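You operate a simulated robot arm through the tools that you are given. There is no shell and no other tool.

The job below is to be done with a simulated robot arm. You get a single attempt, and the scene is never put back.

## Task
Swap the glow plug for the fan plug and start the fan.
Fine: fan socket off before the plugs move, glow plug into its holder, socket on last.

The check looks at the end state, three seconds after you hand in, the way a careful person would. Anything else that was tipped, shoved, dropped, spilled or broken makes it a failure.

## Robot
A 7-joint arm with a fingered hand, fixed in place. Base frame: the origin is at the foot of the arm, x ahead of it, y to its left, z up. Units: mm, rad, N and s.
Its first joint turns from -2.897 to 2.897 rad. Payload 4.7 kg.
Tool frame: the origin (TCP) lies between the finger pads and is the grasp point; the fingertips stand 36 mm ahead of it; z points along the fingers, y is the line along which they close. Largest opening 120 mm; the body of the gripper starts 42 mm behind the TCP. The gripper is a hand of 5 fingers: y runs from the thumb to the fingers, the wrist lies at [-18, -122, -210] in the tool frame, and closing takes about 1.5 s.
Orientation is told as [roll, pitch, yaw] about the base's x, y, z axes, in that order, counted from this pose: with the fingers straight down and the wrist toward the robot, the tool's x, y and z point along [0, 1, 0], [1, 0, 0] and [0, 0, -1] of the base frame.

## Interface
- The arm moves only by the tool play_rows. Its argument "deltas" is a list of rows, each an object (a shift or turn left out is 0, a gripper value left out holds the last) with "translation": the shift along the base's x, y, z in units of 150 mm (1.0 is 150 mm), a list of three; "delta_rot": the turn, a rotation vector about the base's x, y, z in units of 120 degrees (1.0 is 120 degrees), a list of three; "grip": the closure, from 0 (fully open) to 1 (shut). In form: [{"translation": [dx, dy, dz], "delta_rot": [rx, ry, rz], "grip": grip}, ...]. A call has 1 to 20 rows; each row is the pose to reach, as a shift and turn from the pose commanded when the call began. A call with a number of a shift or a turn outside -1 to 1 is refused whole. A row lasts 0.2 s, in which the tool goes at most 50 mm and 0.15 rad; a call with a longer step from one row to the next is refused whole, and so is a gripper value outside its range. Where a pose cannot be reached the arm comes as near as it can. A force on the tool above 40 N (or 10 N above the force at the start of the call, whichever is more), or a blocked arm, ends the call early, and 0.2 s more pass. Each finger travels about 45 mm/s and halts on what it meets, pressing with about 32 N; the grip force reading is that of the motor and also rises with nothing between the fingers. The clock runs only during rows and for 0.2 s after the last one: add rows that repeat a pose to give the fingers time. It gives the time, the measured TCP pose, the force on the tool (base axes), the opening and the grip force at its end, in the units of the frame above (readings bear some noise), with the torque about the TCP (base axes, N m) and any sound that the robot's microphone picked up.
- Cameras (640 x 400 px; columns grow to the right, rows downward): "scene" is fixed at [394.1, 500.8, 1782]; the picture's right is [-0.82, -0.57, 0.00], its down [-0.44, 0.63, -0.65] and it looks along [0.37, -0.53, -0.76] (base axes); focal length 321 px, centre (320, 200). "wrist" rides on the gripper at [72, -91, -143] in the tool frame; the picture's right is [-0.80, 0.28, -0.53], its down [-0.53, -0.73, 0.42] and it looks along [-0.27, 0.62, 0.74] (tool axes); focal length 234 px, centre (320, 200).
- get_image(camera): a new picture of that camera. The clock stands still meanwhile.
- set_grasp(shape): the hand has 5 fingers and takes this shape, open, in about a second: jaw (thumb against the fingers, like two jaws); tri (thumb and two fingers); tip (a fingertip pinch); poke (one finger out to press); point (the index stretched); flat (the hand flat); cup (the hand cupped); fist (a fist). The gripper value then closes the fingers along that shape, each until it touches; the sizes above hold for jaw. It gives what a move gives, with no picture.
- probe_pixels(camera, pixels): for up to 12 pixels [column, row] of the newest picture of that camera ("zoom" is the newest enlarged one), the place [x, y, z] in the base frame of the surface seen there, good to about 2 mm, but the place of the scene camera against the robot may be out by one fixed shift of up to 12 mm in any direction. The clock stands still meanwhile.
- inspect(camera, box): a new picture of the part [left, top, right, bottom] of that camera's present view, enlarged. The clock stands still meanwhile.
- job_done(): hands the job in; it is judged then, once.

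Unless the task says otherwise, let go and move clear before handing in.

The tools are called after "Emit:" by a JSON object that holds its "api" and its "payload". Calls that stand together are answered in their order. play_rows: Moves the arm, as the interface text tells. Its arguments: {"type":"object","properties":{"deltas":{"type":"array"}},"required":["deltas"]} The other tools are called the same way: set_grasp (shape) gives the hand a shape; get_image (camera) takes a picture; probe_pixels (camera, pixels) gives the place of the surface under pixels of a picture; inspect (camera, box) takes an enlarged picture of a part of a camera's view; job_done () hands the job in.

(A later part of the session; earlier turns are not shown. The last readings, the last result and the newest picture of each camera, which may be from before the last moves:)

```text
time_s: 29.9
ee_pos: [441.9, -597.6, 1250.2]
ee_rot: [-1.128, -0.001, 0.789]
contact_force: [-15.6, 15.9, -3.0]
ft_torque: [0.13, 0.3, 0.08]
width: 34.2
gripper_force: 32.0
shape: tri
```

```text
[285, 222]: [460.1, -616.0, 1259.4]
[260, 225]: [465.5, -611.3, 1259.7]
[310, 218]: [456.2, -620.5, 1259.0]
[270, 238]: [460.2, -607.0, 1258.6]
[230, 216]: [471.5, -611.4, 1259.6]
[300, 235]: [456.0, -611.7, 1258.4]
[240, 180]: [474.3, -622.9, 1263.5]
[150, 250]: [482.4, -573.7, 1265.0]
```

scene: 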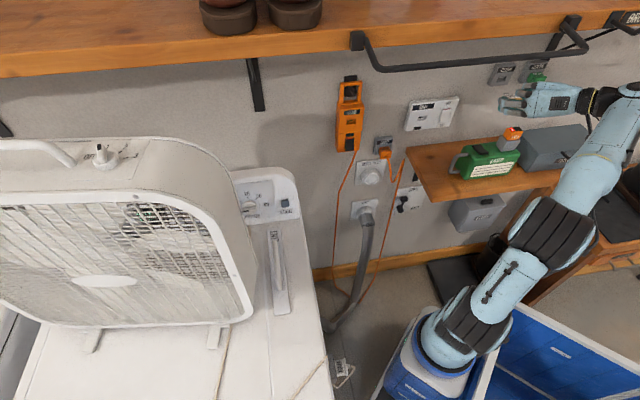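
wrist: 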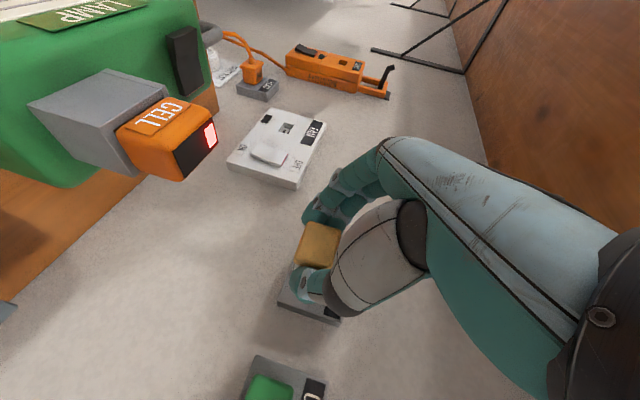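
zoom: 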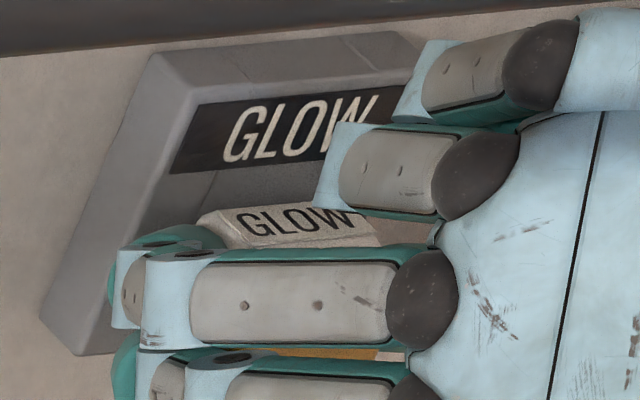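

The label depth is 761.1 against 761.9 when seated, so it's fully home within measurement error. I'll give one slightly firmer push, then release.

Emit:
{"api": "play_rows", "payload": {"deltas": [{"translation": [0.01, -0.01, 0]}, {"translation": [0.015, -0.015, 0]}, {"translation": [0.015, -0.015, 0]}]}}

Emit:
{"api": "play_rows", "payload": {"deltas": [{"translation": [-0.015, 0.015, 0], "grip": 0.85}, {"translation": [-0.015, 0.015, 0], "grip": 0.7}, {"translation": [-0.015, 0.015, 0], "grip": 0.55}, {"translation": [-0.015, 0.015, 0], "grip": 0.42}, {"translation": [-0.015, 0.015, 0], "grip": 0.42}, {"translation": [-0.015, 0.015, 0], "grip": 0.42}]}}

Emit:
{"api": "get_image", "payload": {"camera": "wrist"}}

Emit:
{"api": "inspect", "payload": {"camera": "scene", "box": [484, 60, 532, 90]}}

```text
time_s: 30.7
ee_pos: [442.8, -598.4, 1251.3]
ee_rot: [-1.132, -0.002, 0.788]
contact_force: [-30.3, 24.5, -2.8]
ft_torque: [0.02, 0.63, -0.18]
width: 36.4
gripper_force: 32.1
shape: tri
```

```text
time_s: 32.1
ee_pos: [443.3, -598.8, 1250.1]
ee_rot: [-1.132, -0.001, 0.789]
contact_force: [-0.4, -1.0, -0.4]
ft_torque: [-0.02, 0.01, 0.04]
width: 69.2
gripper_force: 0.0
shape: tri
```

```text
taken
```

wrist: 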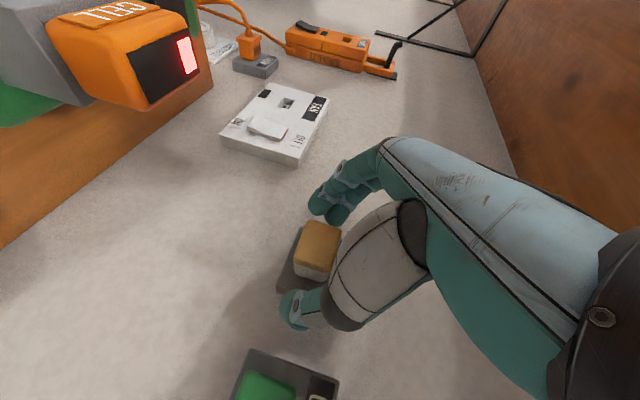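

```text
13.33 times, centred on (508, 75) of scene
```

zoom: 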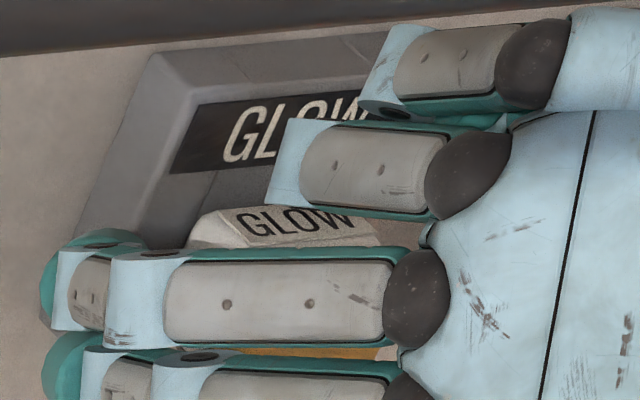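

The fingers are open and the plug stayed in place. I'll retract straight back along the wall normal.

Emit:
{"api": "play_rows", "payload": {"deltas": [{"translation": [-0.05, 0.05, 0]}, {"translation": [-0.12, 0.12, 0]}, {"translation": [-0.25, 0.25, 0]}, {"translation": [-0.4, 0.4, 0]}, {"translation": [-0.55, 0.55, 0]}, {"translation": [-0.55, 0.55, 0]}]}}

Emit:
{"api": "get_image", "payload": {"camera": "wrist"}}

Emit:
{"api": "inspect", "payload": {"camera": "wrist", "box": [240, 240, 400, 340]}}

Emit:
{"api": "inspect", "payload": {"camera": "scene", "box": [480, 55, 560, 105]}}

```text
time_s: 33.5
ee_pos: [360.6, -516.4, 1249.2]
ee_rot: [-1.13, -0.001, 0.79]
contact_force: [-0.3, -0.5, 0.2]
ft_torque: [-0.01, 0.0, -0.01]
width: 69.2
gripper_force: 0.0
shape: tri
```

```text
taken
```

wrist: 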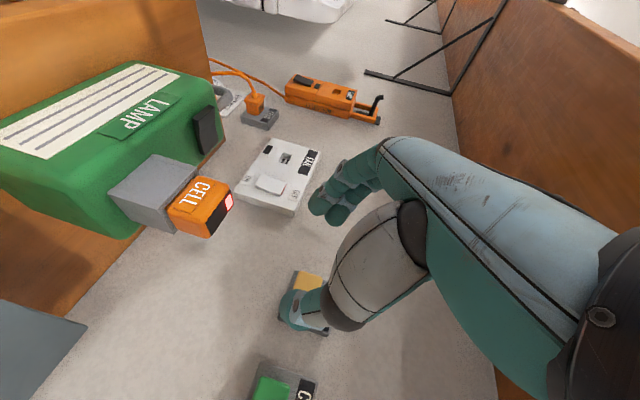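

```text
4.00 times, centred on (320, 290) of wrist
```

zoom: 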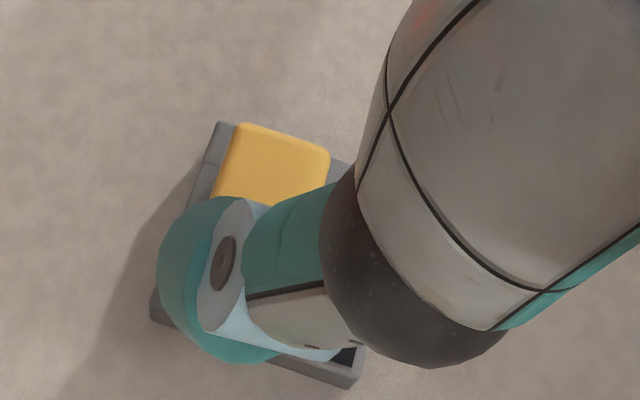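

```text
8.00 times, centred on (520, 80) of scene
```

zoom: 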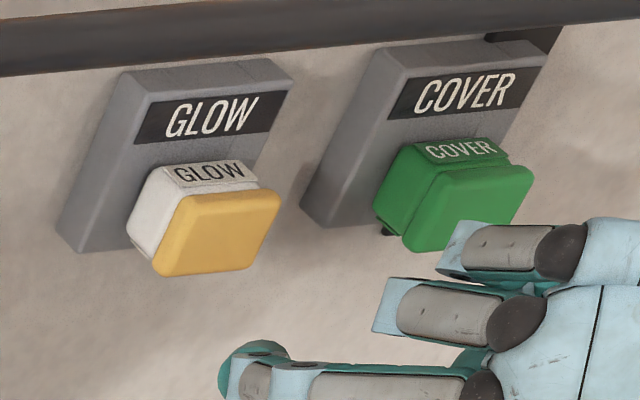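

The glow plug sits squarely in its holder, matching the COVER plug beside it. Next I'll swing the arm round to the dryer in stages, turning the hand with the base to keep this same grip geometry.

Emit:
{"api": "play_rows", "payload": {"deltas": [{"translation": [0.06, 0.2, -0.06], "delta_rot": [0, 0, 0.03]}, {"translation": [0.2, 0.4, -0.15], "delta_rot": [0, 0, 0.08]}, {"translation": [0.33, 0.65, -0.25], "delta_rot": [0, 0, 0.12]}, {"translation": [0.43, 0.87, -0.33], "delta_rot": [0, 0, 0.146]}, {"translation": [0.43, 0.87, -0.33], "delta_rot": [0, 0, 0.146]}]}}

Emit:
{"api": "play_rows", "payload": {"deltas": [{"translation": [0.09, 0.23, -0.08], "delta_rot": [0, 0, 0.036]}, {"translation": [0.18, 0.46, -0.16], "delta_rot": [0, 0, 0.073]}, {"translation": [0.28, 0.7, -0.25], "delta_rot": [0, 0, 0.11]}, {"translation": [0.37, 0.93, -0.33], "delta_rot": [0, 0, 0.146]}, {"translation": [0.37, 0.93, -0.33], "delta_rot": [0, 0, 0.146]}]}}

Emit:
{"api": "get_image", "payload": {"camera": "scene"}}

```text
time_s: 34.7
ee_pos: [424.6, -385.0, 1199.1]
ee_rot: [-1.129, -0.002, 1.096]
contact_force: [-0.1, 0.0, -0.2]
ft_torque: [0.02, -0.04, -0.02]
width: 69.3
gripper_force: 0.0
shape: tri
```

```text
time_s: 35.9
ee_pos: [481.0, -245.7, 1150.3]
ee_rot: [-1.128, -0.002, 1.403]
contact_force: [-0.4, 0.0, -0.6]
ft_torque: [0.0, 0.0, -0.03]
width: 69.2
gripper_force: 0.0
shape: tri
```

```text
taken
```

scene: 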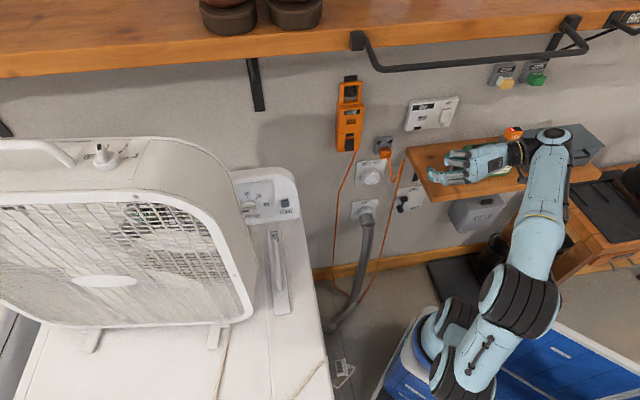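

Tracking is good and the path is clear. I'll continue the swing toward the dryer.

Emit:
{"api": "play_rows", "payload": {"deltas": [{"translation": [0.04, 0.24, -0.07], "delta_rot": [0, 0, 0.036]}, {"translation": [0.08, 0.48, -0.14], "delta_rot": [0, 0, 0.073]}, {"translation": [0.11, 0.72, -0.2], "delta_rot": [0, 0, 0.11]}, {"translation": [0.13, 0.97, -0.27], "delta_rot": [0, 0, 0.146]}, {"translation": [0.13, 0.97, -0.27], "delta_rot": [0, 0, 0.146]}]}}

Emit:
{"api": "play_rows", "payload": {"deltas": [{"translation": [-0.02, 0.24, -0.05], "delta_rot": [0, 0, 0.036]}, {"translation": [-0.05, 0.48, -0.1], "delta_rot": [0, 0, 0.073]}, {"translation": [-0.1, 0.72, -0.15], "delta_rot": [0, 0, 0.11]}, {"translation": [-0.14, 0.97, -0.2], "delta_rot": [0, 0, 0.146]}, {"translation": [-0.14, 0.97, -0.2], "delta_rot": [0, 0, 0.146]}]}}

Emit:
{"api": "get_image", "payload": {"camera": "scene"}}

Emit:
{"api": "get_image", "payload": {"camera": "wrist"}}

```text
time_s: 37.1
ee_pos: [507.7, -98.2, 1109.9]
ee_rot: [-1.128, -0.003, 1.706]
contact_force: [-0.1, 0.5, 1.5]
ft_torque: [-0.01, 0.04, -0.01]
width: 69.6
gripper_force: 0.1
shape: tri
out of reach, approached as far as the arm can: row 2, 3, 4, 5
```

```text
time_s: 38.3
ee_pos: [486.8, 47.9, 1082.0]
ee_rot: [-1.131, -0.002, 2.013]
contact_force: [0.8, -0.2, 0.6]
ft_torque: [0.0, 0.0, -0.02]
width: 69.7
gripper_force: 0.0
shape: tri
```

```text
taken
```

scene: 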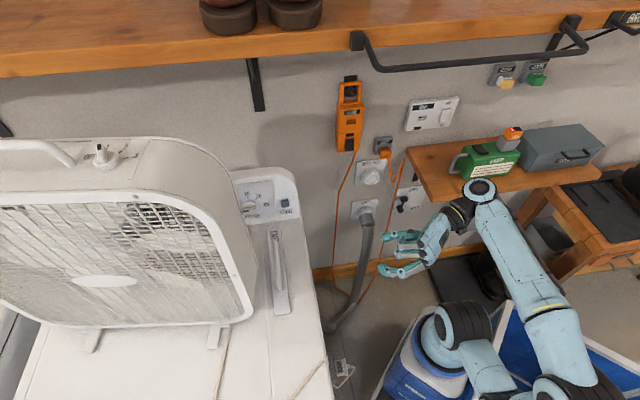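

```text
taken
```

wrist: 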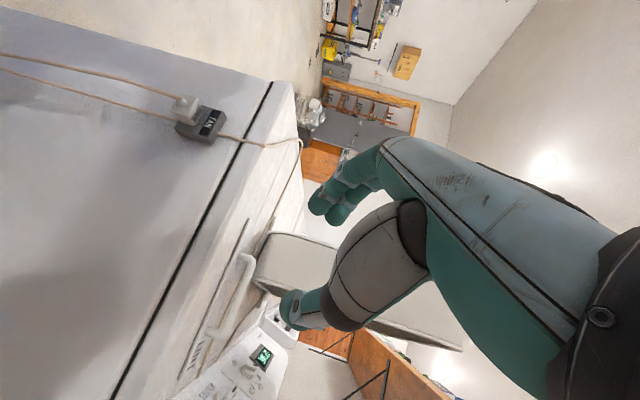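

The wrist view shows the fan plug in its holder near (200,115), with the cord running up over the dryer's edge. I'll enlarge it and measure.

Emit:
{"api": "inspect", "payload": {"camera": "wrist", "box": [140, 70, 300, 170]}}

Emit:
{"api": "probe_pixels", "payload": {"camera": "zoom", "pixels": [[180, 140], [200, 110], [160, 120], [210, 160], [175, 110], [200, 135], [270, 205], [290, 260], [160, 225], [60, 200], [450, 200], [330, 200]]}}

Emit:
{"api": "inspect", "payload": {"camera": "wrist", "box": [160, 80, 240, 150]}}

```text
4.00 times, centred on (220, 120) of wrist
```

zoom: 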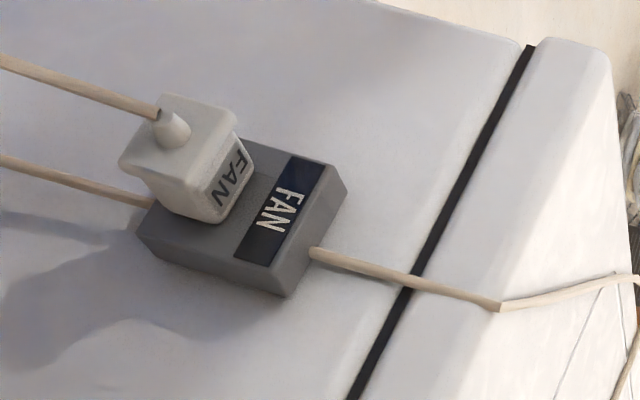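

```text
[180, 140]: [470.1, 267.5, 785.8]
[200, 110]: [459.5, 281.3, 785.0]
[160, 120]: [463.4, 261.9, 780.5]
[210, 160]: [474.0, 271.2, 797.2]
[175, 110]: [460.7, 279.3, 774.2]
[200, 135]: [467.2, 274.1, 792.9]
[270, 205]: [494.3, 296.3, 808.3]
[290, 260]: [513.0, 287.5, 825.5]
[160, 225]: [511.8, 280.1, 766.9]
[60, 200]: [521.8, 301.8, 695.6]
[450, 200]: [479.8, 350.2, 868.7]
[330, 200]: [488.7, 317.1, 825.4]
```

```text
5.71 times, centred on (200, 115) of wrist
```

zoom: 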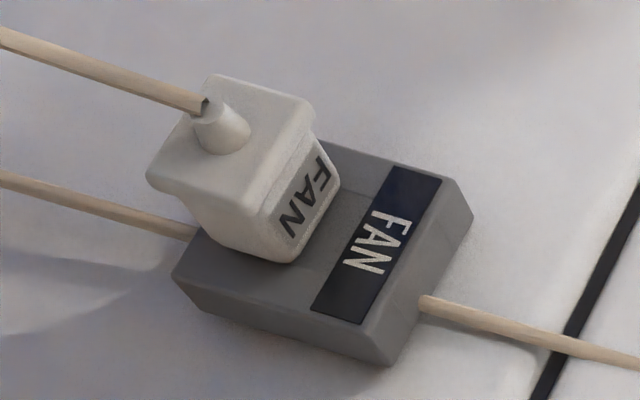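

The fan plug has a body with a wider back flange and the same ~36 mm protrusion, and its cord drops from the boss. I'll measure the flange, body and holder in detail.

Emit:
{"api": "probe_pixels", "payload": {"camera": "zoom", "pixels": [[212, 82], [306, 112], [160, 175], [250, 205], [230, 150], [275, 120], [180, 160], [295, 240], [325, 180], [230, 245], [310, 205], [280, 215]]}}

Emit:
{"api": "probe_pixels", "payload": {"camera": "zoom", "pixels": [[350, 165], [445, 185], [385, 310], [330, 300], [200, 260], [290, 290], [390, 350], [460, 210], [310, 155], [450, 300], [100, 260], [222, 128]]}}

```text
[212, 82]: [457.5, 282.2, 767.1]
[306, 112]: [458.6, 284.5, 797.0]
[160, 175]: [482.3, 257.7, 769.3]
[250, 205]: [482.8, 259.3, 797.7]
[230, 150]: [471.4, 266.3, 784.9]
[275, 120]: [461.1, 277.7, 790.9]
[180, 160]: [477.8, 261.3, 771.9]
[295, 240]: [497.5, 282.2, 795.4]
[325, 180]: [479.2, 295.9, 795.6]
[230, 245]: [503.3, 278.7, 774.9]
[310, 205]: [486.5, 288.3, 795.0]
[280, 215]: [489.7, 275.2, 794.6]
```

```text
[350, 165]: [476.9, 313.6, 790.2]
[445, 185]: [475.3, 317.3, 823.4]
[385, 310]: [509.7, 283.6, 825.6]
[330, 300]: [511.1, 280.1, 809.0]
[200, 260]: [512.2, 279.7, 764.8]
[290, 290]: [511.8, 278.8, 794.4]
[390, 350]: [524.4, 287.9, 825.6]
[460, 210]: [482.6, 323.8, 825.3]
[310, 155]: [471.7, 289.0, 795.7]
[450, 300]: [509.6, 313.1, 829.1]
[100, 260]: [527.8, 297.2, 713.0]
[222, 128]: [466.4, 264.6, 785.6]
```

The fan plug is centred at r≈−141 (r is the sideways offset across the dryer's side), z≈782, and the holder face is at s≈559.8 (s is the distance toward the dryer). I'll finish the yaw to 135° and come to a safe point above and in front of it.

Emit:
{"api": "play_rows", "payload": {"deltas": [{"translation": [-0.08, 0.2, -0.1], "delta_rot": [0, 0, 0.041]}, {"translation": [-0.16, 0.4, -0.2], "delta_rot": [0, 0, 0.082]}, {"translation": [-0.25, 0.6, -0.3], "delta_rot": [0, 0, 0.123]}, {"translation": [-0.333, 0.8, -0.4], "delta_rot": [0, 0, 0.164]}, {"translation": [-0.333, 0.8, -0.4], "delta_rot": [0, 0, 0.164]}]}}

Emit:
{"api": "get_image", "payload": {"camera": "scene"}}

Emit:
{"api": "get_image", "payload": {"camera": "wrist"}}

```text
time_s: 39.5
ee_pos: [436.3, 168.2, 1021.3]
ee_rot: [-1.131, -0.002, 2.356]
contact_force: [0.3, -0.6, -0.7]
ft_torque: [-0.03, 0.02, 0.01]
width: 69.0
gripper_force: 0.2
shape: tri
```

```text
taken
```

scene: 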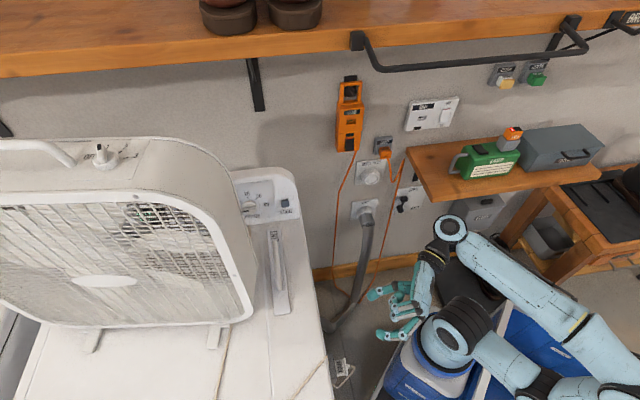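

```text
taken
```

wrist: 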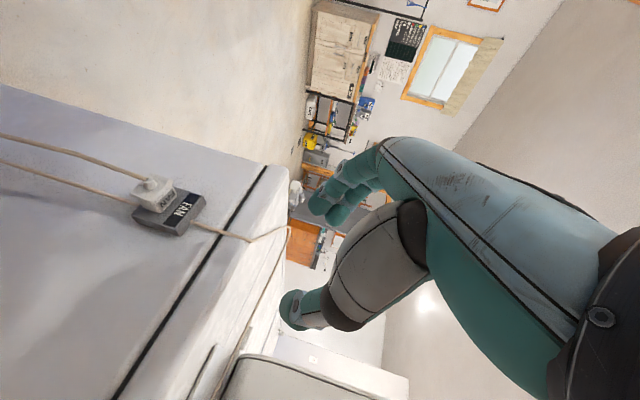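

The pose is reached. I'll descend in front of the dryer side to a standoff about 50 mm out and 110 mm above the grasp.

Emit:
{"api": "play_rows", "payload": {"deltas": [{"translation": [-0.015, 0.1, -0.2]}, {"translation": [-0.03, 0.2, -0.4]}, {"translation": [-0.045, 0.3, -0.6]}, {"translation": [-0.057, 0.401, -0.81]}, {"translation": [-0.057, 0.401, -0.81]}]}}

Emit:
{"api": "get_image", "payload": {"camera": "scene"}}

Emit:
{"api": "get_image", "payload": {"camera": "wrist"}}

```text
time_s: 40.7
ee_pos: [417.9, 249.4, 925.4]
ee_rot: [-1.124, -0.002, 2.352]
contact_force: [-0.4, 0.1, -0.1]
ft_torque: [0.0, 0.0, 0.0]
width: 69.3
gripper_force: 0.1
shape: tri
out of reach, approached as far as the arm can: row 1, 2, 3, 4, 5
```

```text
taken
```

scene: 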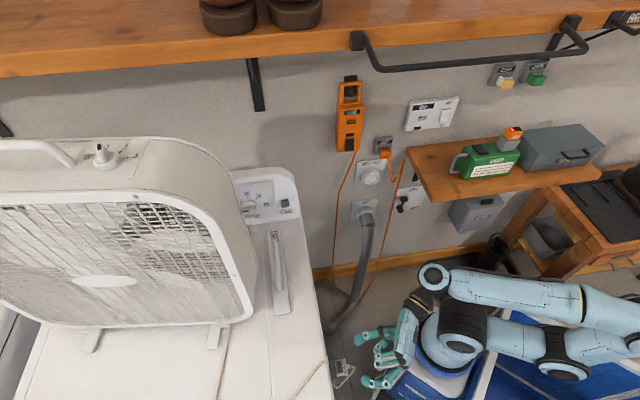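

```text
taken
```

wrist: 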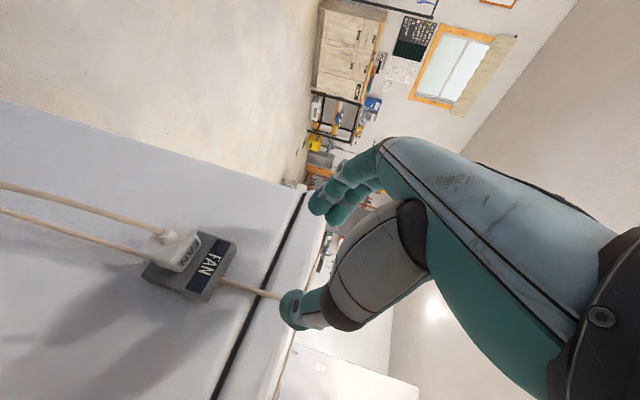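

Low down, this hand orientation runs out of reach because the arm folds too tightly. I'll use the opposite yaw with the hand nearly vertical over the plug, which also keeps the folded fingers away from the dryer. First I'll rise, straighten the hand and turn it in free space.

Emit:
{"api": "play_rows", "payload": {"deltas": [{"translation": [0.05, -0.15, 0.15]}, {"translation": [0.12, -0.3, 0.35]}, {"translation": [0.2, -0.5, 0.55]}, {"translation": [0.3, -0.75, 0.75]}, {"translation": [0.4, -0.95, 0.95]}, {"translation": [0.4, -0.95, 0.95]}]}}

Emit:
{"api": "play_rows", "payload": {"deltas": [{"delta_rot": [-0.048, 0.048, 0]}, {"delta_rot": [-0.096, 0.096, 0]}, {"delta_rot": [-0.144, 0.144, 0]}, {"delta_rot": [-0.192, 0.192, 0]}, {"delta_rot": [-0.24, 0.24, 0]}, {"delta_rot": [-0.288, 0.288, 0]}, {"delta_rot": [-0.336, 0.336, 0]}, {"delta_rot": [-0.382, 0.382, 0]}, {"delta_rot": [-0.382, 0.382, 0]}]}}

Emit:
{"api": "get_image", "payload": {"camera": "scene"}}

```text
refused: row 4 steps farther than a row can; nothing moved
```

```text
time_s: 42.7
ee_pos: [416.5, 249.6, 925.0]
ee_rot: [0.004, 0.001, 2.355]
contact_force: [0.6, -0.1, 0.0]
ft_torque: [-0.02, 0.0, -0.02]
width: 69.5
gripper_force: 0.1
shape: tri
```

```text
taken
```

scene: 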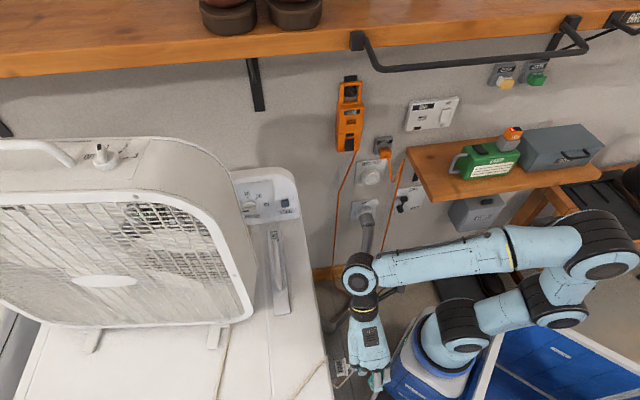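

The first call was refused, so the rotation happened where the hand already was, but there was no contact. Now I'll rise and move away from the dryer.

Emit:
{"api": "play_rows", "payload": {"deltas": [{"translation": [0.02, -0.05, 0.2]}, {"translation": [0.06, -0.2, 0.4]}, {"translation": [0.14, -0.38, 0.58]}, {"translation": [0.22, -0.56, 0.74]}, {"translation": [0.3, -0.75, 0.85]}, {"translation": [0.36, -0.92, 0.9]}, {"translation": [0.36, -0.92, 0.9]}]}}

Emit:
{"api": "get_image", "payload": {"camera": "scene"}}

```text
time_s: 44.3
ee_pos: [471.9, 110.6, 1061.3]
ee_rot: [0.001, 0.001, 2.354]
contact_force: [-0.3, 0.1, 0.6]
ft_torque: [0.0, 0.03, 0.03]
width: 69.2
gripper_force: 0.0
shape: tri
```

```text
taken
```

scene: 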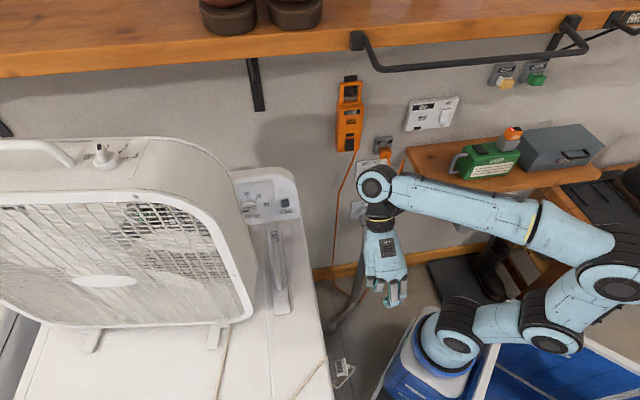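

The hand is clear of everything. I'll rotate it −180° in yaw in two halves.

Emit:
{"api": "play_rows", "payload": {"deltas": [{"delta_rot": [0, 0, -0.0625]}, {"delta_rot": [0, 0, -0.125]}, {"delta_rot": [0, 0, -0.1875]}, {"delta_rot": [0, 0, -0.25]}, {"delta_rot": [0, 0, -0.3125]}, {"delta_rot": [0, 0, -0.375]}, {"delta_rot": [0, 0, -0.4375]}, {"delta_rot": [0, 0, -0.5]}, {"delta_rot": [0, 0, -0.5625]}, {"delta_rot": [0, 0, -0.625]}, {"delta_rot": [0, 0, -0.6875]}, {"delta_rot": [0, 0, -0.75]}, {"delta_rot": [0, 0, -0.75]}]}}

Emit:
{"api": "play_rows", "payload": {"deltas": [{"delta_rot": [0, 0, -0.0625]}, {"delta_rot": [0, 0, -0.125]}, {"delta_rot": [0, 0, -0.1875]}, {"delta_rot": [0, 0, -0.25]}, {"delta_rot": [0, 0, -0.3125]}, {"delta_rot": [0, 0, -0.375]}, {"delta_rot": [0, 0, -0.4375]}, {"delta_rot": [0, 0, -0.5]}, {"delta_rot": [0, 0, -0.5625]}, {"delta_rot": [0, 0, -0.625]}, {"delta_rot": [0, 0, -0.6875]}, {"delta_rot": [0, 0, -0.75]}, {"delta_rot": [0, 0, -0.75]}]}}

Emit:
{"api": "get_image", "payload": {"camera": "scene"}}

Emit:
{"api": "get_image", "payload": {"camera": "wrist"}}

```text
time_s: 47.1
ee_pos: [471.1, 110.9, 1059.5]
ee_rot: [0.002, 0.001, 0.781]
contact_force: [-0.8, -0.3, -0.6]
ft_torque: [-0.01, -0.03, -0.02]
width: 69.4
gripper_force: 0.1
shape: tri
```

```text
time_s: 49.9
ee_pos: [470.7, 111.5, 1060.4]
ee_rot: [0.003, 0.001, -0.788]
contact_force: [0.2, 0.3, 0.0]
ft_torque: [0.01, 0.0, 0.0]
width: 69.1
gripper_force: 0.0
shape: tri
```

```text
taken
```

scene: 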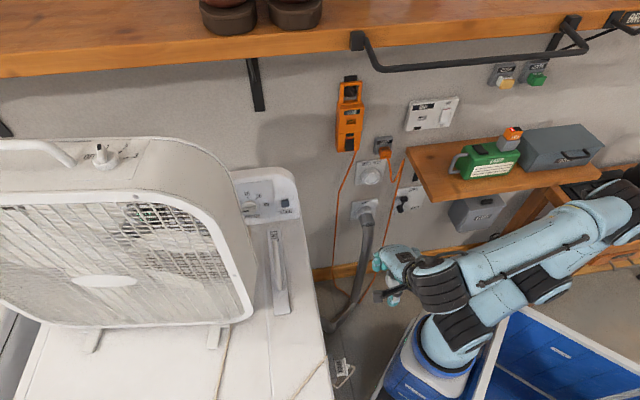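

```text
taken
```

wrist: 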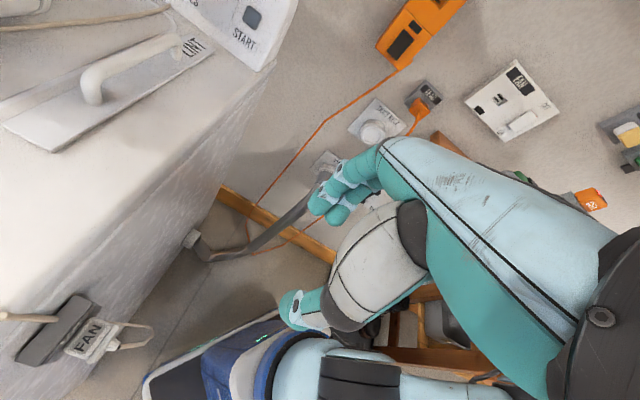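

Yaw −45° works and the plug is visible at (90,340) in the wrist view. I'll tilt 15° toward the dryer and move to a point above and in front of the plug.

Emit:
{"api": "play_rows", "payload": {"deltas": [{"translation": [0, 0.05, -0.05], "delta_rot": [0.044, -0.044, 0]}, {"translation": [-0.02, 0.23, -0.15], "delta_rot": [0.0884, -0.0884, 0]}, {"translation": [-0.05, 0.42, -0.32], "delta_rot": [0.0884, -0.0884, 0]}, {"translation": [-0.07, 0.61, -0.5], "delta_rot": [0.0884, -0.0884, 0]}, {"translation": [-0.1, 0.8, -0.67], "delta_rot": [0.0884, -0.0884, 0]}, {"translation": [-0.117, 0.945, -0.84], "delta_rot": [0.0884, -0.0884, 0]}, {"translation": [-0.117, 0.945, -0.84], "delta_rot": [0.0884, -0.0884, 0]}]}}

Emit:
{"api": "get_image", "payload": {"camera": "scene"}}

Emit:
{"api": "get_image", "payload": {"camera": "wrist"}}

```text
time_s: 51.5
ee_pos: [453.9, 254.7, 933.5]
ee_rot: [0.263, 0.002, -0.787]
contact_force: [0.5, -0.5, 0.5]
ft_torque: [0.01, 0.0, 0.0]
width: 69.7
gripper_force: 0.2
shape: tri
```

```text
taken
```

scene: 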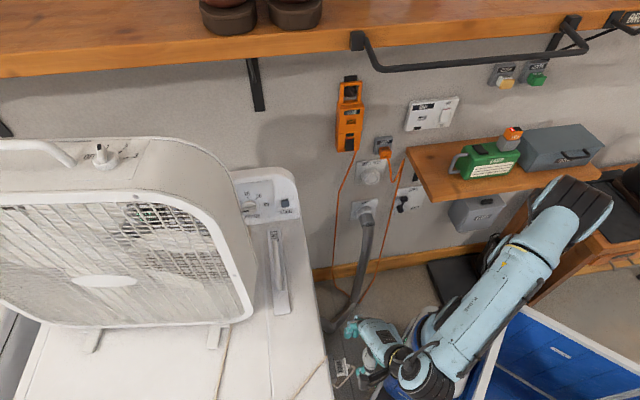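

```text
taken
```

wrist: 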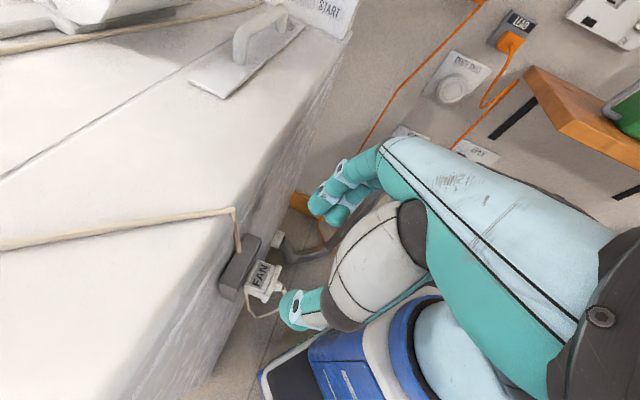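

The pose is reached, and the plug is at (262,280) from above. I'll re-measure it from this closer view.

Emit:
{"api": "inspect", "payload": {"camera": "wrist", "box": [200, 220, 328, 320]}}

Emit:
{"api": "probe_pixels", "payload": {"camera": "zoom", "pixels": [[240, 230], [335, 265], [215, 320], [320, 350], [275, 285], [375, 230], [350, 355], [385, 235], [265, 110], [130, 330], [235, 140], [210, 200]]}}

```text
4.00 times, centred on (264, 270) of wrist
```

zoom: 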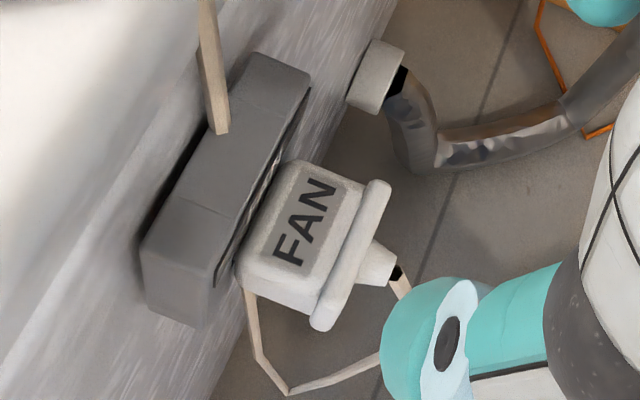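

```text
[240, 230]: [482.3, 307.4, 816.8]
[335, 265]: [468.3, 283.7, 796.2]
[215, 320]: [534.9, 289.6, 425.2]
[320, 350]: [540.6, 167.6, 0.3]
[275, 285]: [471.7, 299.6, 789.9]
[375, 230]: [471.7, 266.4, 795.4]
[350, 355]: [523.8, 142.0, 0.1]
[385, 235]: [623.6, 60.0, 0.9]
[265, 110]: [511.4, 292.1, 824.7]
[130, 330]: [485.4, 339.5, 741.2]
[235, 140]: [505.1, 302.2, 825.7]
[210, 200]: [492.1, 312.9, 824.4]
```

Emit:
{"api": "probe_pixels", "payload": {"camera": "zoom", "pixels": [[305, 215], [285, 245], [330, 190], [355, 205], [325, 290], [375, 195], [320, 318], [350, 250], [370, 262], [395, 285], [255, 320], [290, 388]]}}

Emit:
{"api": "probe_pixels", "payload": {"camera": "zoom", "pixels": [[295, 170], [245, 265], [260, 285], [310, 305], [350, 190], [220, 270], [290, 130], [345, 225], [335, 265], [383, 190], [330, 320], [255, 200]]}}

```text
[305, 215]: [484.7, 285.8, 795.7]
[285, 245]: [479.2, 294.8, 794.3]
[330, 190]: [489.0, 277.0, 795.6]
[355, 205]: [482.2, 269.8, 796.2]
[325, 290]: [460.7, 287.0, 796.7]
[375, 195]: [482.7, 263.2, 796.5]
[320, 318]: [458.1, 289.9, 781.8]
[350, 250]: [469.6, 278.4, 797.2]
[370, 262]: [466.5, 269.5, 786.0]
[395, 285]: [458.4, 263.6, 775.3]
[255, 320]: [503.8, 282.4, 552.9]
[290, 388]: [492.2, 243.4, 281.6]
```

```text
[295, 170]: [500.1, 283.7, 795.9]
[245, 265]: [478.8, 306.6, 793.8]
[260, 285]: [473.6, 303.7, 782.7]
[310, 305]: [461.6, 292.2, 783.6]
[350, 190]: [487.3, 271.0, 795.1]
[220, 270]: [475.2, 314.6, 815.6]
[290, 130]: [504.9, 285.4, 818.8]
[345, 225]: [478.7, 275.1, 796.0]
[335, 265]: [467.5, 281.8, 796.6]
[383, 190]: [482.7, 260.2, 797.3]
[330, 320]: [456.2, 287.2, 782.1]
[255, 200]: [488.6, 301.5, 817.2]
```

The body top is at z≈796 and the plug is centred at r≈−139.7, with the holder face at s≈559.8. I'll position directly above it, with the tips still above the holder.

Emit:
{"api": "play_rows", "payload": {"deltas": [{"translation": [0.04, 0.045, -0.14]}, {"translation": [0.08, 0.09, -0.28]}, {"translation": [0.121, 0.133, -0.42]}, {"translation": [0.121, 0.133, -0.42]}]}}

Emit:
{"api": "get_image", "payload": {"camera": "wrist"}}

Emit:
{"api": "inspect", "payload": {"camera": "wrist", "box": [240, 170, 400, 290]}}

Emit:
{"api": "inspect", "payload": {"camera": "scene", "box": [310, 320, 438, 400]}}

```text
time_s: 52.5
ee_pos: [471.6, 273.5, 871.6]
ee_rot: [0.264, 0.003, -0.786]
contact_force: [-0.6, -0.5, 0.0]
ft_torque: [0.01, 0.02, 0.03]
width: 69.3
gripper_force: 0.1
shape: tri
```

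```text
taken
```

wrist: 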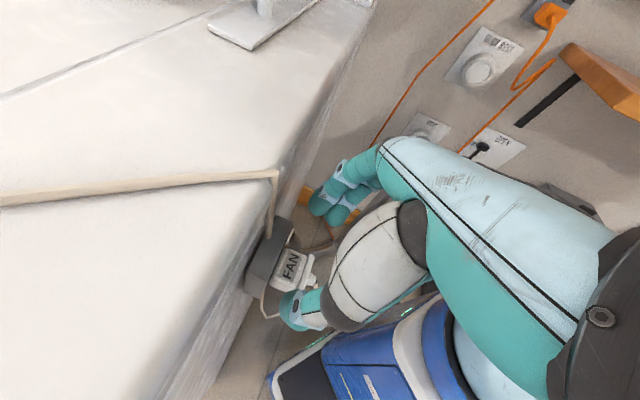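

```text
3.33 times, centred on (320, 230) of wrist
```

zoom: 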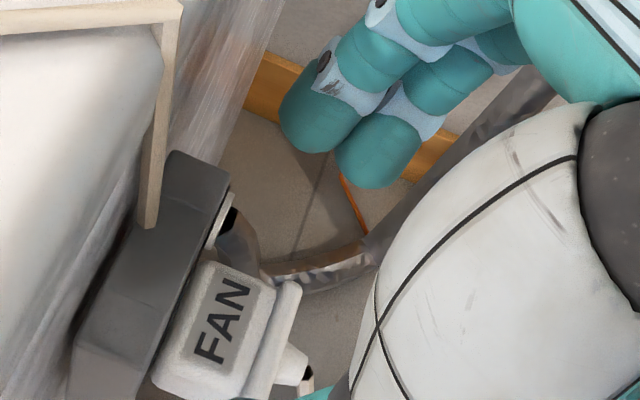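

```text
5.00 times, centred on (374, 360) of scene
```

zoom: 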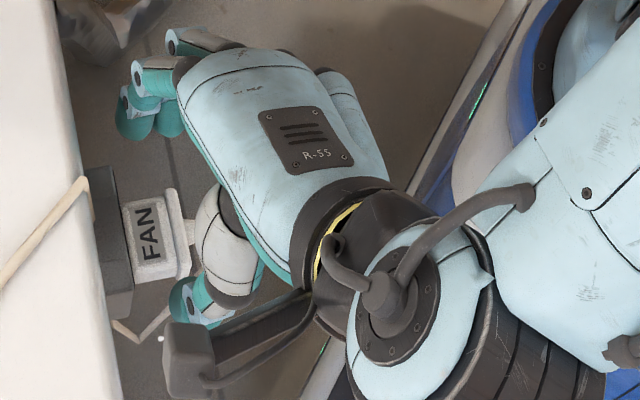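

The fingers straddle the plug, index side toward the dryer, and the camera mount stays above the dryer top. I'll lower 40 mm first.

Emit:
{"api": "play_rows", "payload": {"deltas": [{"translation": [0.003, 0.006, -0.09]}, {"translation": [0.003, 0.006, -0.18]}, {"translation": [0.003, 0.006, -0.27]}, {"translation": [0.003, 0.006, -0.27]}]}}

Emit:
{"api": "get_image", "payload": {"camera": "wrist"}}

Emit:
{"api": "inspect", "payload": {"camera": "wrist", "box": [240, 180, 400, 280]}}

Emit:
{"api": "inspect", "payload": {"camera": "scene", "box": [310, 320, 438, 400]}}

```text
time_s: 53.5
ee_pos: [471.7, 273.8, 829.9]
ee_rot: [0.264, 0.0, -0.787]
contact_force: [-0.4, -0.5, -0.6]
ft_torque: [0.02, 0.01, 0.01]
width: 69.2
gripper_force: 0.0
shape: tri
```

```text
taken
```

wrist: 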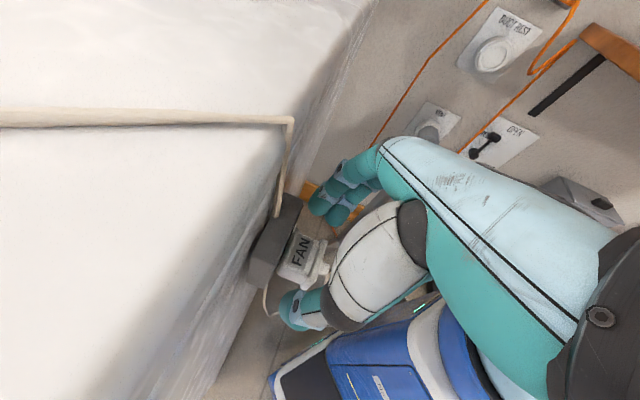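

```text
4.00 times, centred on (320, 230) of wrist
```

zoom: 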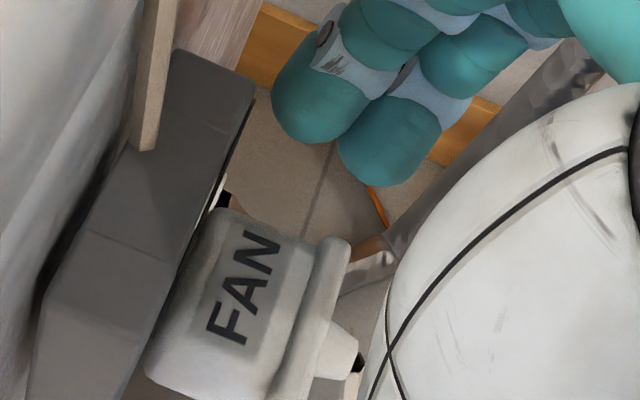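

```text
5.00 times, centred on (374, 360) of scene
```

zoom: 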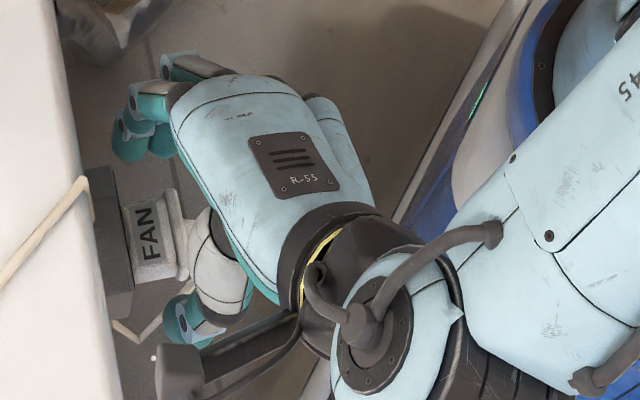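

Still no contact, and the geometry looks right. I'll lower the last 27 mm.

Emit:
{"api": "play_rows", "payload": {"deltas": [{"translation": [0.003, 0.003, -0.06]}, {"translation": [0.004, 0.004, -0.12]}, {"translation": [0.004, 0.004, -0.18]}, {"translation": [0.004, 0.004, -0.18]}]}}

Emit:
{"api": "get_image", "payload": {"camera": "wrist"}}

Emit:
{"api": "inspect", "payload": {"camera": "wrist", "box": [240, 180, 400, 280]}}

Emit:
{"api": "inspect", "payload": {"camera": "scene", "box": [310, 320, 438, 400]}}

```text
time_s: 54.5
ee_pos: [472.9, 274.7, 803.4]
ee_rot: [0.263, -0.001, -0.787]
contact_force: [0.3, -1.6, 0.1]
ft_torque: [0.01, -0.03, -0.01]
width: 69.2
gripper_force: 0.2
shape: tri
```

```text
taken
```

wrist: 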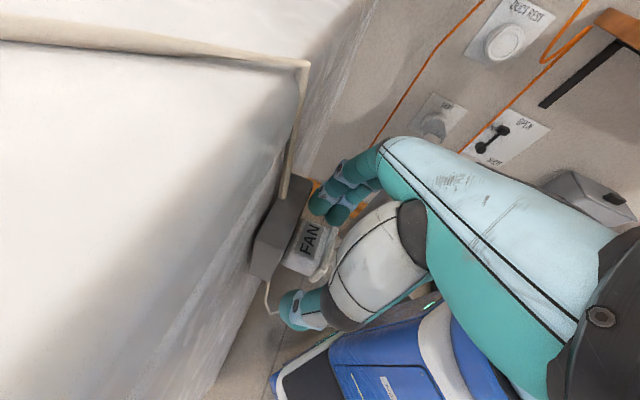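

```text
4.00 times, centred on (320, 230) of wrist
```

zoom: 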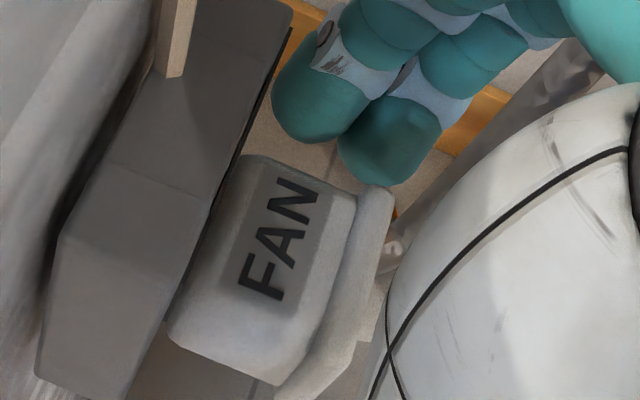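

```text
5.00 times, centred on (374, 360) of scene
```

zoom: 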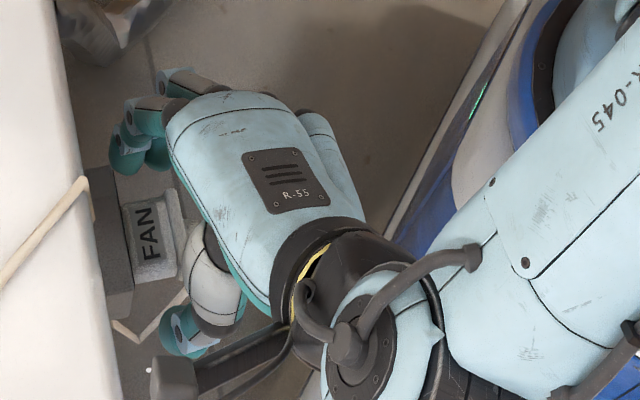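

The index tip sits just off the holder face and the plug lies between the fingers. I'll close.

Emit:
{"api": "play_rows", "payload": {"deltas": [{"grip": 0.52}, {"grip": 0.62}, {"grip": 0.72}, {"grip": 0.85}, {"grip": 0.85}, {"grip": 0.85}, {"grip": 0.85}]}}

Emit:
{"api": "get_image", "payload": {"camera": "wrist"}}

Emit:
{"api": "inspect", "payload": {"camera": "wrist", "box": [240, 180, 400, 280]}}

```text
time_s: 56.1
ee_pos: [472.9, 274.7, 802.9]
ee_rot: [0.262, 0.0, -0.786]
contact_force: [0.8, 1.2, -2.7]
ft_torque: [-0.01, -0.01, -0.02]
width: 33.7
gripper_force: 32.4
shape: tri
```

```text
taken
```

wrist: 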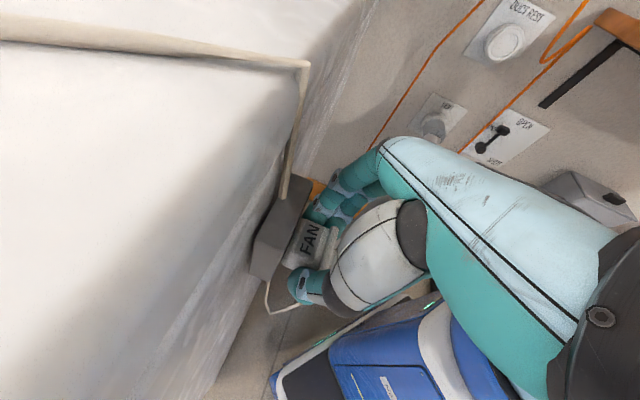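

```text
4.00 times, centred on (320, 230) of wrist
```

zoom: 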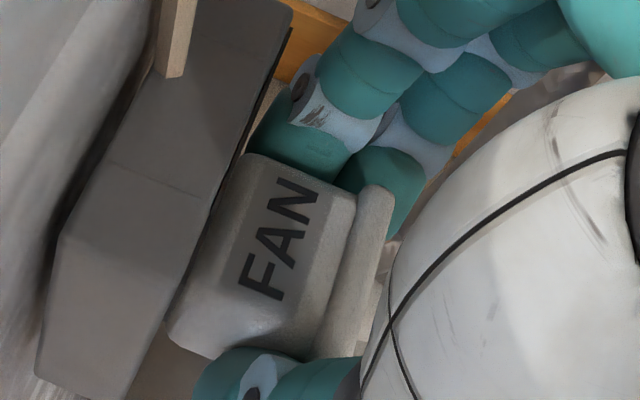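

The fan plug is gripped at 32 N with a 33.7 mm opening. I'll pull it straight out of the holder.

Emit:
{"api": "play_rows", "payload": {"deltas": [{"translation": [-0.03, -0.03, 0]}, {"translation": [-0.06, -0.06, 0]}, {"translation": [-0.1, -0.1, 0]}, {"translation": [-0.15, -0.15, 0]}, {"translation": [-0.21, -0.21, 0]}, {"translation": [-0.21, -0.21, 0]}]}}

Emit:
{"api": "get_image", "payload": {"camera": "wrist"}}

Emit:
{"api": "inspect", "payload": {"camera": "scene", "box": [300, 320, 428, 400]}}

```text
time_s: 57.5
ee_pos: [440.8, 243.6, 803.7]
ee_rot: [0.261, 0.001, -0.788]
contact_force: [0.7, -0.9, 0.1]
ft_torque: [-0.04, 0.02, 0.01]
width: 33.7
gripper_force: 31.7
shape: tri
```

```text
taken
```

wrist: 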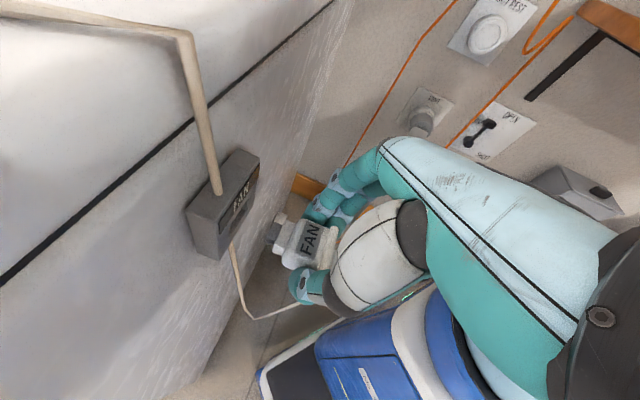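

```text
5.00 times, centred on (364, 360) of scene
```

zoom: 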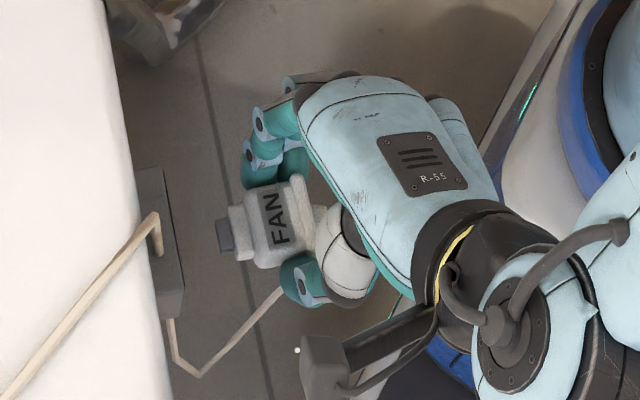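

The plug is free, with its prong showing at (225,240) in the zoom. I'll lift it clear before swinging toward the wall.

Emit:
{"api": "play_rows", "payload": {"deltas": [{"translation": [0, -0.02, 0.2]}, {"translation": [0, -0.04, 0.45]}, {"translation": [0, -0.06, 0.7]}, {"translation": [0.02, -0.1, 0.95]}, {"translation": [0.02, -0.1, 0.95]}]}}

Emit:
{"api": "play_rows", "payload": {"deltas": [{"translation": [0.03, -0.2, 0.15]}, {"translation": [0.08, -0.4, 0.3]}, {"translation": [0.14, -0.6, 0.45]}, {"translation": [0.2, -0.8, 0.6]}, {"translation": [0.26, -0.97, 0.75]}, {"translation": [0.26, -0.97, 0.75]}]}}

Emit:
{"api": "get_image", "payload": {"camera": "scene"}}

Emit:
{"api": "get_image", "payload": {"camera": "wrist"}}

```text
time_s: 58.7
ee_pos: [445.0, 227.9, 946.9]
ee_rot: [0.264, 0.002, -0.788]
contact_force: [0.1, -0.2, 0.1]
ft_torque: [-0.01, 0.0, -0.02]
width: 33.8
gripper_force: 31.8
shape: tri
```

```text
time_s: 60.1
ee_pos: [483.1, 83.5, 1057.2]
ee_rot: [0.264, 0.002, -0.786]
contact_force: [0.4, 0.0, 0.6]
ft_torque: [0.0, -0.03, -0.03]
width: 33.9
gripper_force: 31.9
shape: tri
```

```text
taken
```

scene: 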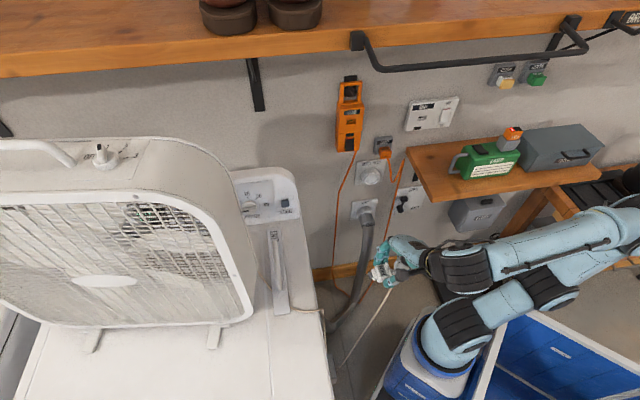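

```text
taken
```

wrist: 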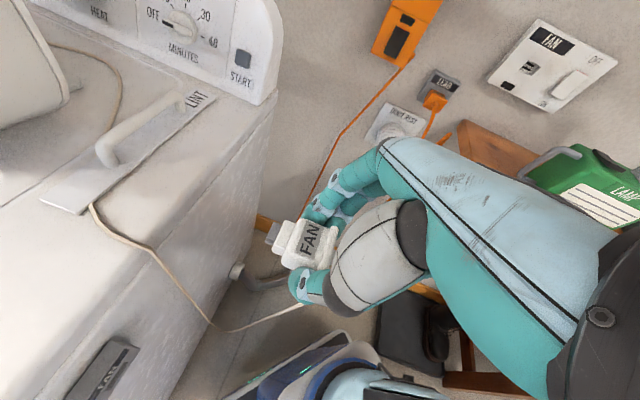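

The plug is held steady and the cord follows freely. I'll swing toward the wall, turning yaw gradually to −135°.

Emit:
{"api": "play_rows", "payload": {"deltas": [{"translation": [0.04, -0.2, 0.04], "delta_rot": [0, 0, -0.047]}, {"translation": [0.08, -0.4, 0.07], "delta_rot": [0, 0, -0.094]}, {"translation": [0.12, -0.6, 0.11], "delta_rot": [0, 0, -0.141]}, {"translation": [0.16, -0.8, 0.14], "delta_rot": [0, 0, -0.1875]}, {"translation": [0.16, -0.8, 0.14], "delta_rot": [0, 0, -0.1875]}]}}

Emit:
{"api": "play_rows", "payload": {"deltas": [{"translation": [0.02, -0.2, 0.04], "delta_rot": [0, 0, -0.047]}, {"translation": [0.04, -0.4, 0.07], "delta_rot": [0, 0, -0.094]}, {"translation": [0.06, -0.6, 0.11], "delta_rot": [0, 0, -0.141]}, {"translation": [0.08, -0.8, 0.14], "delta_rot": [0, 0, -0.1875]}, {"translation": [0.08, -0.8, 0.14], "delta_rot": [0, 0, -0.1875]}]}}

Emit:
{"api": "get_image", "payload": {"camera": "scene"}}

Emit:
{"api": "get_image", "payload": {"camera": "wrist"}}

```text
time_s: 61.3
ee_pos: [507.8, -38.6, 1080.1]
ee_rot: [0.263, 0.002, -1.18]
contact_force: [-0.2, 0.7, -0.5]
ft_torque: [-0.02, -0.04, 0.01]
width: 33.8
gripper_force: 32.4
shape: tri
```

```text
time_s: 62.5
ee_pos: [518.4, -157.9, 1100.3]
ee_rot: [0.265, -0.002, -1.573]
contact_force: [-0.3, -0.1, -1.3]
ft_torque: [-0.02, 0.02, -0.01]
width: 33.8
gripper_force: 32.2
shape: tri
```

```text
taken
```

scene: 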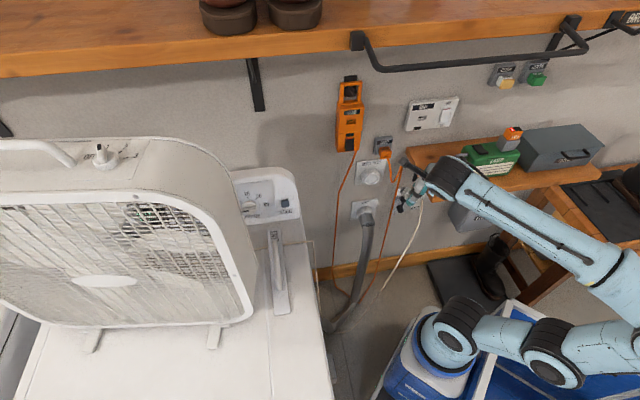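

```text
taken
```

wrist: 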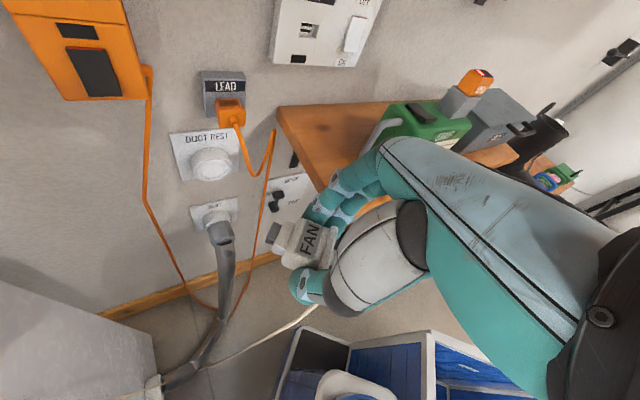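

No contact, and the plug is pointing correctly. I'll continue to a standoff in front of the FAN socket with yaw −135°.

Emit:
{"api": "play_rows", "payload": {"deltas": [{"translation": [0.02, -0.17, 0.08], "delta_rot": [0, 0, -0.047]}, {"translation": [0.04, -0.34, 0.15], "delta_rot": [0, 0, -0.094]}, {"translation": [0.06, -0.51, 0.2], "delta_rot": [0, 0, -0.141]}, {"translation": [0.085, -0.68, 0.25], "delta_rot": [0, 0, -0.1875]}, {"translation": [0.085, -0.68, 0.25], "delta_rot": [0, 0, -0.1875]}]}}

Emit:
{"api": "play_rows", "payload": {"deltas": [{"translation": [0.02, -0.17, 0.02], "delta_rot": [0, 0, -0.047]}, {"translation": [0.04, -0.34, 0.05], "delta_rot": [0, 0, -0.094]}, {"translation": [0.06, -0.51, 0.07], "delta_rot": [0, 0, -0.141]}, {"translation": [0.085, -0.67, 0.08], "delta_rot": [0, 0, -0.187]}, {"translation": [0.085, -0.67, 0.08], "delta_rot": [0, 0, -0.187]}]}}

Emit:
{"api": "get_image", "payload": {"camera": "scene"}}

Emit:
{"api": "get_image", "payload": {"camera": "wrist"}}

```text
time_s: 63.7
ee_pos: [532.0, -258.4, 1139.4]
ee_rot: [0.263, 0.0, -1.967]
contact_force: [0.0, 0.0, -1.0]
ft_torque: [0.02, -0.02, 0.01]
width: 33.7
gripper_force: 32.0
shape: tri
```

```text
time_s: 64.9
ee_pos: [544.7, -359.3, 1150.0]
ee_rot: [0.265, 0.0, -2.359]
contact_force: [0.4, 0.1, -0.2]
ft_torque: [0.01, 0.03, 0.01]
width: 33.9
gripper_force: 31.7
shape: tri
```

```text
taken
```

scene: 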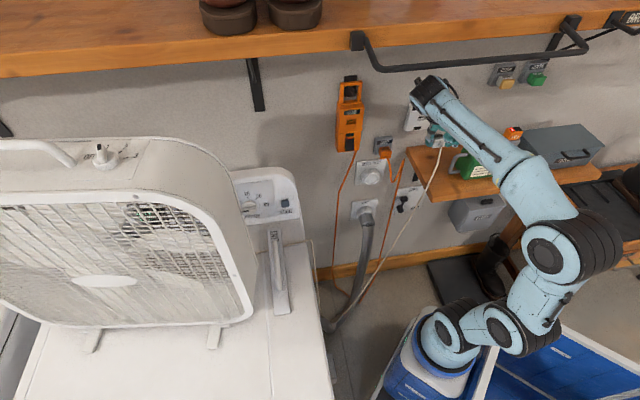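

```text
taken
```

wrist: 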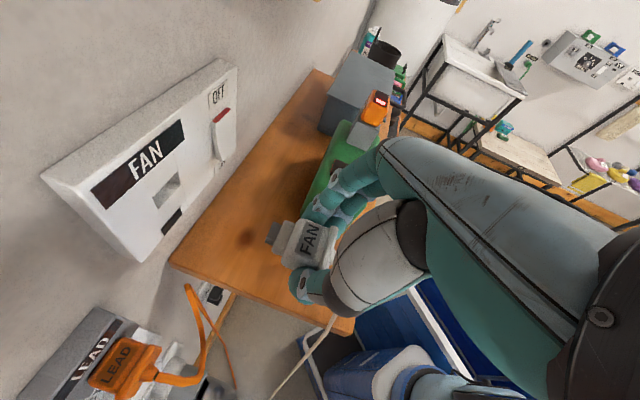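

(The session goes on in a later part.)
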